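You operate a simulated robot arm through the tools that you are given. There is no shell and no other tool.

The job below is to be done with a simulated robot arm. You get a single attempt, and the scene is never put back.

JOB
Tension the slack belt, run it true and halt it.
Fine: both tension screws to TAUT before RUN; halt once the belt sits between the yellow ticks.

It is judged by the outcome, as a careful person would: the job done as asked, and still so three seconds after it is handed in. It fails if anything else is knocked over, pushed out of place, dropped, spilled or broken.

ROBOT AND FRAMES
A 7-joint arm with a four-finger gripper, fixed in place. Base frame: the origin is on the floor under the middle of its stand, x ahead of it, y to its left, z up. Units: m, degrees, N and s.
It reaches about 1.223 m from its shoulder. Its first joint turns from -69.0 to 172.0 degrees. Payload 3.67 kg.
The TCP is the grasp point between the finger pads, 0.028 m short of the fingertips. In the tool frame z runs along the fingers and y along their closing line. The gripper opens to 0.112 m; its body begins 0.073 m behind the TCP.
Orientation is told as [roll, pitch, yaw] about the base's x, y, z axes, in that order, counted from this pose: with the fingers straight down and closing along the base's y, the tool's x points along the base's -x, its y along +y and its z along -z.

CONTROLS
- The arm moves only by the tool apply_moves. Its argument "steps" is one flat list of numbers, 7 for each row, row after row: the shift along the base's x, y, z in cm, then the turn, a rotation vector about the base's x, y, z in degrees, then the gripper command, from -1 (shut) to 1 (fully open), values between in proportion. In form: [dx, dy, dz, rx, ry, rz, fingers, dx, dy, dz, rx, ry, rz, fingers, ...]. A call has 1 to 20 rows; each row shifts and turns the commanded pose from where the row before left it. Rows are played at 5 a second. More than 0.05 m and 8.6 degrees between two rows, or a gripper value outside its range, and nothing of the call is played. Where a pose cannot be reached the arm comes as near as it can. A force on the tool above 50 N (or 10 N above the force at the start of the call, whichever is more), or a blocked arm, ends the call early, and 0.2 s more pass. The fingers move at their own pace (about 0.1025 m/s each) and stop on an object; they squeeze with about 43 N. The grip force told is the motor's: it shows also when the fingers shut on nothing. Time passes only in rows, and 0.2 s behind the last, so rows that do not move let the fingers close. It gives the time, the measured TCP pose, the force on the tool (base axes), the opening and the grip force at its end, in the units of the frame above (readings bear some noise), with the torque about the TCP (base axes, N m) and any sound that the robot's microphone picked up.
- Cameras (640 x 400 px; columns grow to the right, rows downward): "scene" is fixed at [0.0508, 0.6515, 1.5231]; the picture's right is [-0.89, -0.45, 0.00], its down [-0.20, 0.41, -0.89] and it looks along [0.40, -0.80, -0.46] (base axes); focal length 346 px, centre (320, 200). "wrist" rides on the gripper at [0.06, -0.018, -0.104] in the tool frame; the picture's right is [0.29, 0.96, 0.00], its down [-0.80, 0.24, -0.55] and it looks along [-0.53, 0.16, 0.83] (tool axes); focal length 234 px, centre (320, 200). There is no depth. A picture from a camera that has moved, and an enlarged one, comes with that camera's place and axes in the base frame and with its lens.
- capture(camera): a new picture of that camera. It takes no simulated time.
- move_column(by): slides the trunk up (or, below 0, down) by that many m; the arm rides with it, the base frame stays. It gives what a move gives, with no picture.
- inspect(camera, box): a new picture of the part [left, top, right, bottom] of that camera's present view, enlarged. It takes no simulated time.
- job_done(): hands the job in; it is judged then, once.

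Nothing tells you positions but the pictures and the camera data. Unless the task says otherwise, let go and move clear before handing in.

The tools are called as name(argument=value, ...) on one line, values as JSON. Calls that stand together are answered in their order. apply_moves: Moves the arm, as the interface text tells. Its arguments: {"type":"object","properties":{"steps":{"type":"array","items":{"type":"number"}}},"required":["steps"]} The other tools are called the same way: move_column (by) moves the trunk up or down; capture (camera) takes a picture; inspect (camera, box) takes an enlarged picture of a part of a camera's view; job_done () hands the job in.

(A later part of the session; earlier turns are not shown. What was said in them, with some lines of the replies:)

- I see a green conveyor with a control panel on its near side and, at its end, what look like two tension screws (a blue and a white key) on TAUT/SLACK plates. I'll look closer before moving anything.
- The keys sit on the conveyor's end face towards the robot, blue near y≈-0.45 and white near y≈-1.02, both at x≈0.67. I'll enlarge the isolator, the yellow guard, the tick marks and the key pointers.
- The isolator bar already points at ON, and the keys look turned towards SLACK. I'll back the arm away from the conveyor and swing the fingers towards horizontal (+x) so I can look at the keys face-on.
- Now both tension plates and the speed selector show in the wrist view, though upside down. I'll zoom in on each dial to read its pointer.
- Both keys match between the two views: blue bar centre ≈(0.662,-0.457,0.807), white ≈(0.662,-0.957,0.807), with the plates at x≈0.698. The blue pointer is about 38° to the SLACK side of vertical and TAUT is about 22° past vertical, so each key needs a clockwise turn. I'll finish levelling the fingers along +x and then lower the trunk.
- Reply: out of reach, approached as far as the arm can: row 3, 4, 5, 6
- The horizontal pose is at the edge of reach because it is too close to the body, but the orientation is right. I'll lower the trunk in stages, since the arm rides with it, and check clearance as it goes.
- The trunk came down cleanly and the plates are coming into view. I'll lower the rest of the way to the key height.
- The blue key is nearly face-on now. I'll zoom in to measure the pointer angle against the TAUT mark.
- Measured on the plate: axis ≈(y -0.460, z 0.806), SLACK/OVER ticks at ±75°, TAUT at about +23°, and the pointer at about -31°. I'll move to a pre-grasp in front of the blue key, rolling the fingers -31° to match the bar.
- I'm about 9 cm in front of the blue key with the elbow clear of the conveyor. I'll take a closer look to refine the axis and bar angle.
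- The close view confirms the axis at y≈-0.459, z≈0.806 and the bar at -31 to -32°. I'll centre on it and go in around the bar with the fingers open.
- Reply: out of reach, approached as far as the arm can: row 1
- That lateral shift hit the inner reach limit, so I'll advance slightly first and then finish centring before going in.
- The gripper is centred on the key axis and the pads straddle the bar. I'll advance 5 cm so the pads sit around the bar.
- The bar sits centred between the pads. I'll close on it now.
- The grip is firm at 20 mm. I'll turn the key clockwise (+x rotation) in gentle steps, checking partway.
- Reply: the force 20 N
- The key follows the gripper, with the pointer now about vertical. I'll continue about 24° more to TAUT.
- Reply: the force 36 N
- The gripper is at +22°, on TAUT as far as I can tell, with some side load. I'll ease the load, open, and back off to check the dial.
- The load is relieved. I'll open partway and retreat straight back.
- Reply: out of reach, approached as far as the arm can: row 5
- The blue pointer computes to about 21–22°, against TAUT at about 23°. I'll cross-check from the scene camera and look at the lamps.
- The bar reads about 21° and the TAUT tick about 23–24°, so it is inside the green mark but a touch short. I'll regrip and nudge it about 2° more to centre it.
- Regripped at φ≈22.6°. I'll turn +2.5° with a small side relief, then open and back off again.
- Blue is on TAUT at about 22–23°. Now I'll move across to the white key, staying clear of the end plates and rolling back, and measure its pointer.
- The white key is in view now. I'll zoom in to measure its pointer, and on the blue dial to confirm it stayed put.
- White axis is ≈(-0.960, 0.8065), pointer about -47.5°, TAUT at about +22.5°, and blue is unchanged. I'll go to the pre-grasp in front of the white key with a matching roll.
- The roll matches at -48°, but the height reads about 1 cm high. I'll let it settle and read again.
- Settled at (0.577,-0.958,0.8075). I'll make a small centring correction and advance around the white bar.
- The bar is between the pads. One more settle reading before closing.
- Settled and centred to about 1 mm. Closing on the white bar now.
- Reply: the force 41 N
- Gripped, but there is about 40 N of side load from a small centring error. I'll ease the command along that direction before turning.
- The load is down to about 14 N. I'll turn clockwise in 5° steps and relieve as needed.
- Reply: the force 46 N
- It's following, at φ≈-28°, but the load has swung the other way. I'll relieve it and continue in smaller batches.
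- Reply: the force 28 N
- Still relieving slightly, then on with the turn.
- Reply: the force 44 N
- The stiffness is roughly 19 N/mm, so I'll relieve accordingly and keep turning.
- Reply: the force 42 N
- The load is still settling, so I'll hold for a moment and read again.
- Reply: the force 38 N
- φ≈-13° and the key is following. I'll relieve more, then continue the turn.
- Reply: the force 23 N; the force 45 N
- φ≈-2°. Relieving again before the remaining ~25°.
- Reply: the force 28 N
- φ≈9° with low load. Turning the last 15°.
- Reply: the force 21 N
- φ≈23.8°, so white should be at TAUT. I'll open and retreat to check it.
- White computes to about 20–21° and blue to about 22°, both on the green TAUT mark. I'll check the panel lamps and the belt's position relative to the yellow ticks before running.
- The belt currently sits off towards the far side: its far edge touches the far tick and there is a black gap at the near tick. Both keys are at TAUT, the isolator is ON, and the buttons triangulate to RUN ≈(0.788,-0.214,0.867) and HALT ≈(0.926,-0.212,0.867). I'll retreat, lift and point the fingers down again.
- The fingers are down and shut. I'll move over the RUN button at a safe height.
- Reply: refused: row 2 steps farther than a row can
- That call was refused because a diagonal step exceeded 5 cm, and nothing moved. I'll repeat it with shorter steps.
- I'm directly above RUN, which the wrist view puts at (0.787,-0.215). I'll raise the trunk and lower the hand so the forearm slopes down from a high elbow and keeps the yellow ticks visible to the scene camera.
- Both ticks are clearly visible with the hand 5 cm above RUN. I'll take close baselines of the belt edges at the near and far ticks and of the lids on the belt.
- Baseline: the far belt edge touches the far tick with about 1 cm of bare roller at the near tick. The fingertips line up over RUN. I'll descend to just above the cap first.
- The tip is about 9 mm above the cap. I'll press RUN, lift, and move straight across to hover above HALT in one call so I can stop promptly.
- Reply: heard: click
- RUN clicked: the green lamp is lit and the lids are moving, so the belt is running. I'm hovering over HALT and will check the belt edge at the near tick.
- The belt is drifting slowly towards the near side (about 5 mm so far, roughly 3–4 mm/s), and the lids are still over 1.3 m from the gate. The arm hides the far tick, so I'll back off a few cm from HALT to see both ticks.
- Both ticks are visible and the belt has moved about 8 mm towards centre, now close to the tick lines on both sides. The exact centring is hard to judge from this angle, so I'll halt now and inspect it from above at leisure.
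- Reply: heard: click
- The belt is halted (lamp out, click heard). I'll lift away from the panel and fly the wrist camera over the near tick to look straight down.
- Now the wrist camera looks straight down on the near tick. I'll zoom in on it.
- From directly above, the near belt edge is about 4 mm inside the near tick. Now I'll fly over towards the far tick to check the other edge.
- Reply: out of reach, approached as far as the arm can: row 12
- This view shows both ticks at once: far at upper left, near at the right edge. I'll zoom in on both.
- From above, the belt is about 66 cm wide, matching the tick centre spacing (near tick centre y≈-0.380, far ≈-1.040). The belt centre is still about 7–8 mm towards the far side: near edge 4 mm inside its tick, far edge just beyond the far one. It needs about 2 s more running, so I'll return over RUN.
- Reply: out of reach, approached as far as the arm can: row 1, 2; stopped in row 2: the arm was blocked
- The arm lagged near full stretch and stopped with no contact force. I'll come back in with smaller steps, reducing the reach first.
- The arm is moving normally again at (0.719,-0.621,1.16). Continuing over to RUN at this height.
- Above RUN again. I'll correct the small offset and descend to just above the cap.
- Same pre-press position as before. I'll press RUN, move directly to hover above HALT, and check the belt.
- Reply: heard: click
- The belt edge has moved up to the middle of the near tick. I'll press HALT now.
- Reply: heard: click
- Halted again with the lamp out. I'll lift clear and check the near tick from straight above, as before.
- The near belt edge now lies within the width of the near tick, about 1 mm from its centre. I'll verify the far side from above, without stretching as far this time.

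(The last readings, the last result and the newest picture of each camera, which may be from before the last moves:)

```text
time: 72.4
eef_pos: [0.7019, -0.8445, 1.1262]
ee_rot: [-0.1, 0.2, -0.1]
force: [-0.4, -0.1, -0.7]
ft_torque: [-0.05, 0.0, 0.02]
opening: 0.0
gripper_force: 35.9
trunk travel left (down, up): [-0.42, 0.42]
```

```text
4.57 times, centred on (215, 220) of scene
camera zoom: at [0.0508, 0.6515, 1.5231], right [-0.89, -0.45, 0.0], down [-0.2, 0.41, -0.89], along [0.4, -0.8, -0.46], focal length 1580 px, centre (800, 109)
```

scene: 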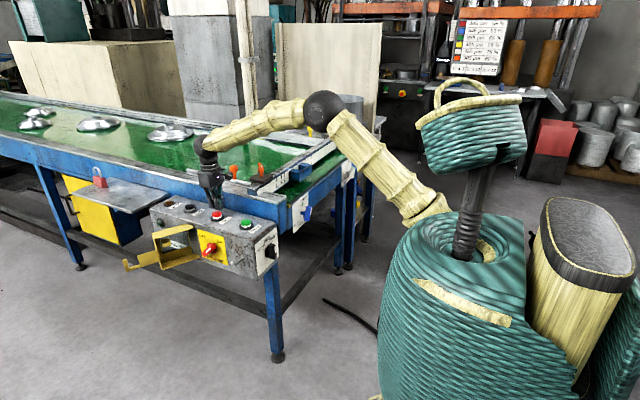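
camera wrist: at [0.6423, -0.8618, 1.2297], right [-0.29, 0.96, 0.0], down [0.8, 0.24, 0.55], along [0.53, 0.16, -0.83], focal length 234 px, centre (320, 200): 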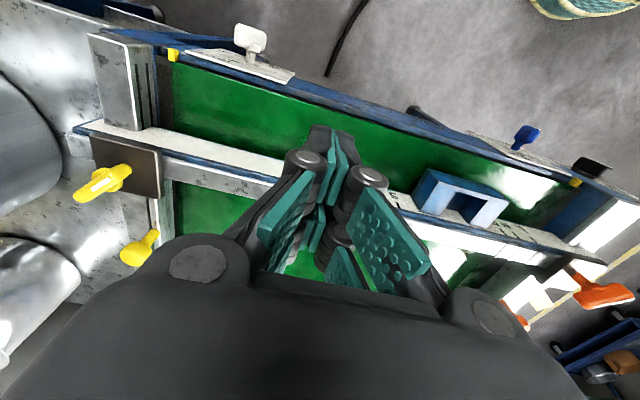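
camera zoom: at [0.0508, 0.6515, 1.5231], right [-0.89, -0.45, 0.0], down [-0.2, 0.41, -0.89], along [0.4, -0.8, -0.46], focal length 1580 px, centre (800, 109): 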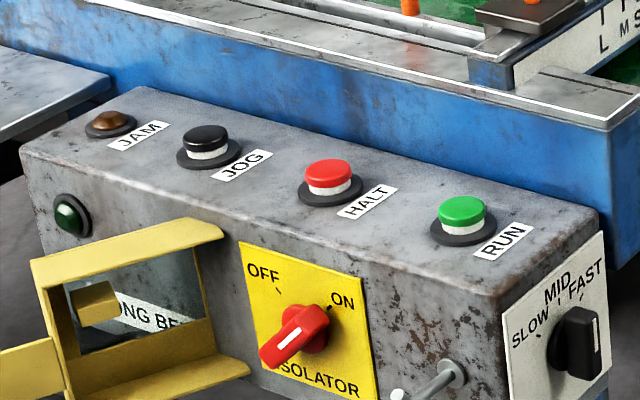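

The far belt edge sits at the middle of the far tick (about 4.5 mm onto its 8 mm width) and the near edge about 2.5 mm onto the near one, so the belt is centred to about 1 mm and stopped. I'll move the arm clear and do a final check.

apply_moves(steps=[-3, 2.5, 0.5, 0, 0, 0, -1, -3.5, 2.5, 0.5, 0, 0, 0, -1, -3.5, 2.5, 0, 0, 0, 0, -1, -3.5, 2.5, 0, 0, 0, 0, -1, -3.5, 2.5, 0, 0, 0, 0, -1, -3.5, 2.5, 0, 0, 0, 0, -1, 0, 2.5, 0, 0, 0, 0, 0, 0, 0, 0, 0, 0, 0, 0, 0, 0, 0, 0, 0, 0, 0])

capture(camera="scene")

inspect(camera="scene", box=[280, 140, 370, 215])

inspect(camera="scene", box=[0, 80, 280, 220])

capture(camera="wrist")

```text
time: 74.4
eef_pos: [0.496, -0.6688, 1.1353]
ee_rot: [0.0, 0.1, -0.1]
force: [-0.9, 0.8, 0.0]
ft_torque: [0.02, -0.02, -0.03]
opening: 0.0559
gripper_force: 0.2
trunk travel left (down, up): [-0.42, 0.42]
```

```text
taken
```

scene: 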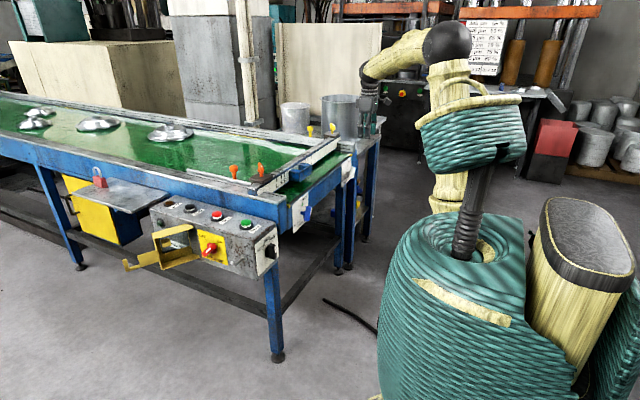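

```text
5.33 times, centred on (325, 178) of scene
camera zoom: at [0.0508, 0.6515, 1.5231], right [-0.89, -0.45, 0.0], down [-0.2, 0.41, -0.89], along [0.4, -0.8, -0.46], focal length 1844 px, centre (293, 320)
```

zoom: 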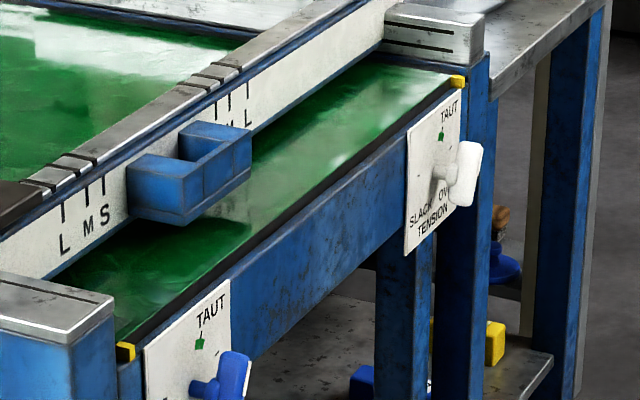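

```text
2.29 times, centred on (140, 150) of scene
camera zoom: at [0.0508, 0.6515, 1.5231], right [-0.89, -0.45, 0.0], down [-0.2, 0.41, -0.89], along [0.4, -0.8, -0.46], focal length 790 px, centre (731, 314)
```

zoom: 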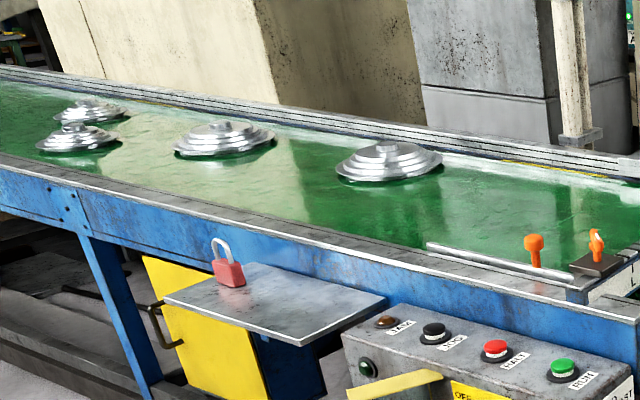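

```text
taken
camera wrist: at [0.4367, -0.6868, 1.2403], right [-0.29, 0.96, 0.0], down [0.8, 0.24, 0.55], along [0.53, 0.16, -0.83], focal length 234 px, centre (320, 200)
```

wrist: 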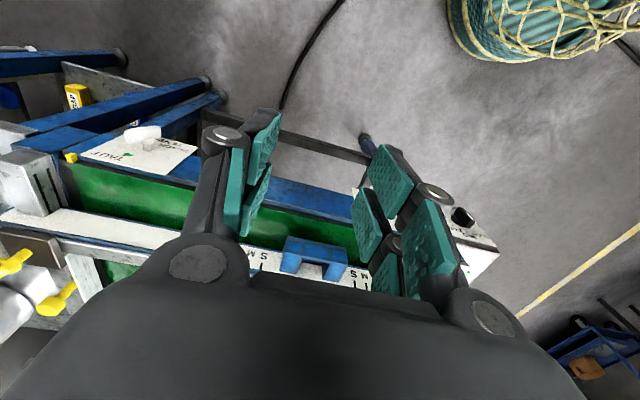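

The arm is clear and the end looks right. I noticed a yellow line along the far rail, so I'll check it before handing in.

inspect(camera="scene", box=[190, 130, 300, 180])

inspect(camera="scene", box=[50, 95, 200, 155])

inspect(camera="wrist", box=[50, 120, 210, 220])

inspect(camera="scene", box=[285, 180, 335, 230])

```text
5.82 times, centred on (245, 155) of scene
camera zoom: at [0.0508, 0.6515, 1.5231], right [-0.89, -0.45, 0.0], down [-0.2, 0.41, -0.89], along [0.4, -0.8, -0.46], focal length 2011 px, centre (756, 462)
```

zoom: 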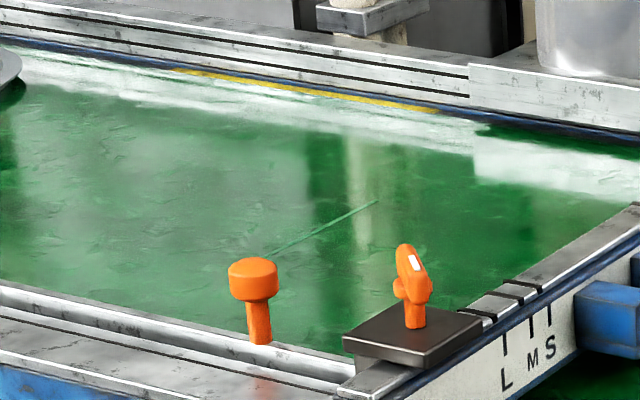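

```text
4.27 times, centred on (125, 125) of scene
camera zoom: at [0.0508, 0.6515, 1.5231], right [-0.89, -0.45, 0.0], down [-0.2, 0.41, -0.89], along [0.4, -0.8, -0.46], focal length 1475 px, centre (1152, 520)
```

zoom: 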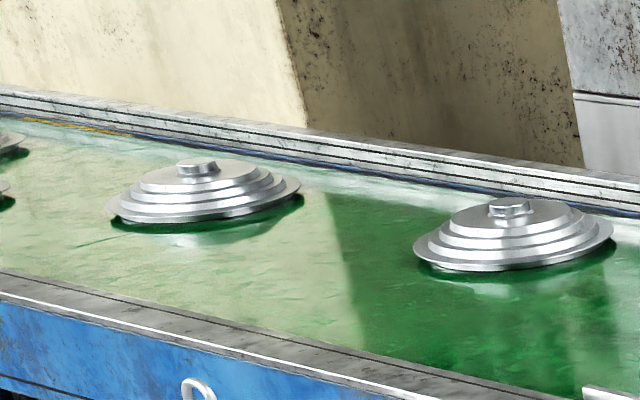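

```text
4.00 times, centred on (130, 170) of wrist
camera zoom: at [0.4367, -0.6868, 1.2403], right [-0.29, 0.96, 0.0], down [0.8, 0.24, 0.55], along [0.53, 0.16, -0.83], focal length 937 px, centre (1080, 320)
```

zoom: 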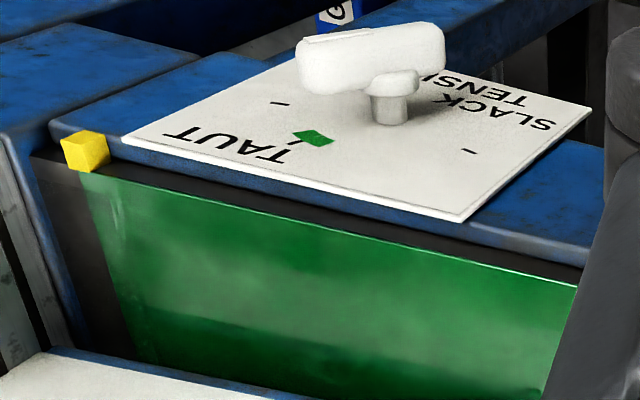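

```text
8.00 times, centred on (310, 205) of scene
camera zoom: at [0.0508, 0.6515, 1.5231], right [-0.89, -0.45, 0.0], down [-0.2, 0.41, -0.89], along [0.4, -0.8, -0.46], focal length 2765 px, centre (400, 160)
```

zoom: 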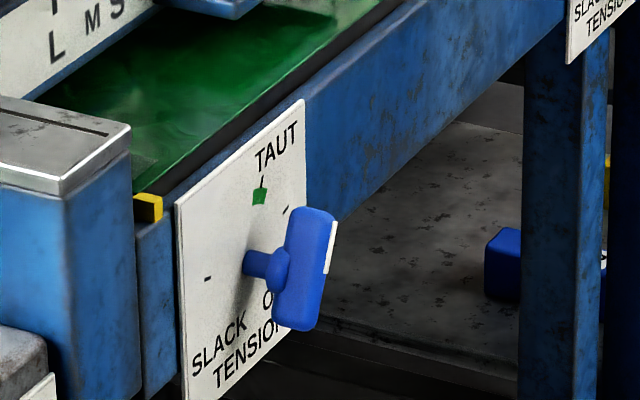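

Both tension screws point at TAUT and the belt is stopped, sitting centred at the two yellow ticks to within about 1 mm. The arm is clear and nothing else was disturbed; the lids simply rode along on the belt. Handing in.

job_done()

```text
The job is handed in.
```

The belt is tensioned, centred at the yellow ticks and halted, and I've handed the job in. I haven't seen the judge's verdict.

- **Tension:** Both screws were on the green TAUT mark before the first RUN. I measured blue at about 22° and white at about 20–21°, against a mark at about 22–23°.
- **Centring:** The belt is slightly wider than the gap between the ticks' inner edges, so I centred it with each edge on its tick. From above it sits about 1 mm towards the far side.
- **Running:** I pressed RUN twice. I halted the first run early to check the belt from above, found it about 7–8 mm off centre, and ran it about 2 seconds more.
- **Surroundings:** The lids rode along on the belt and stayed upright. I saw nothing else moved. The arm stopped once at full stretch, with no contact force, and I backed it out. It's now clear of the conveyor with the gripper open.
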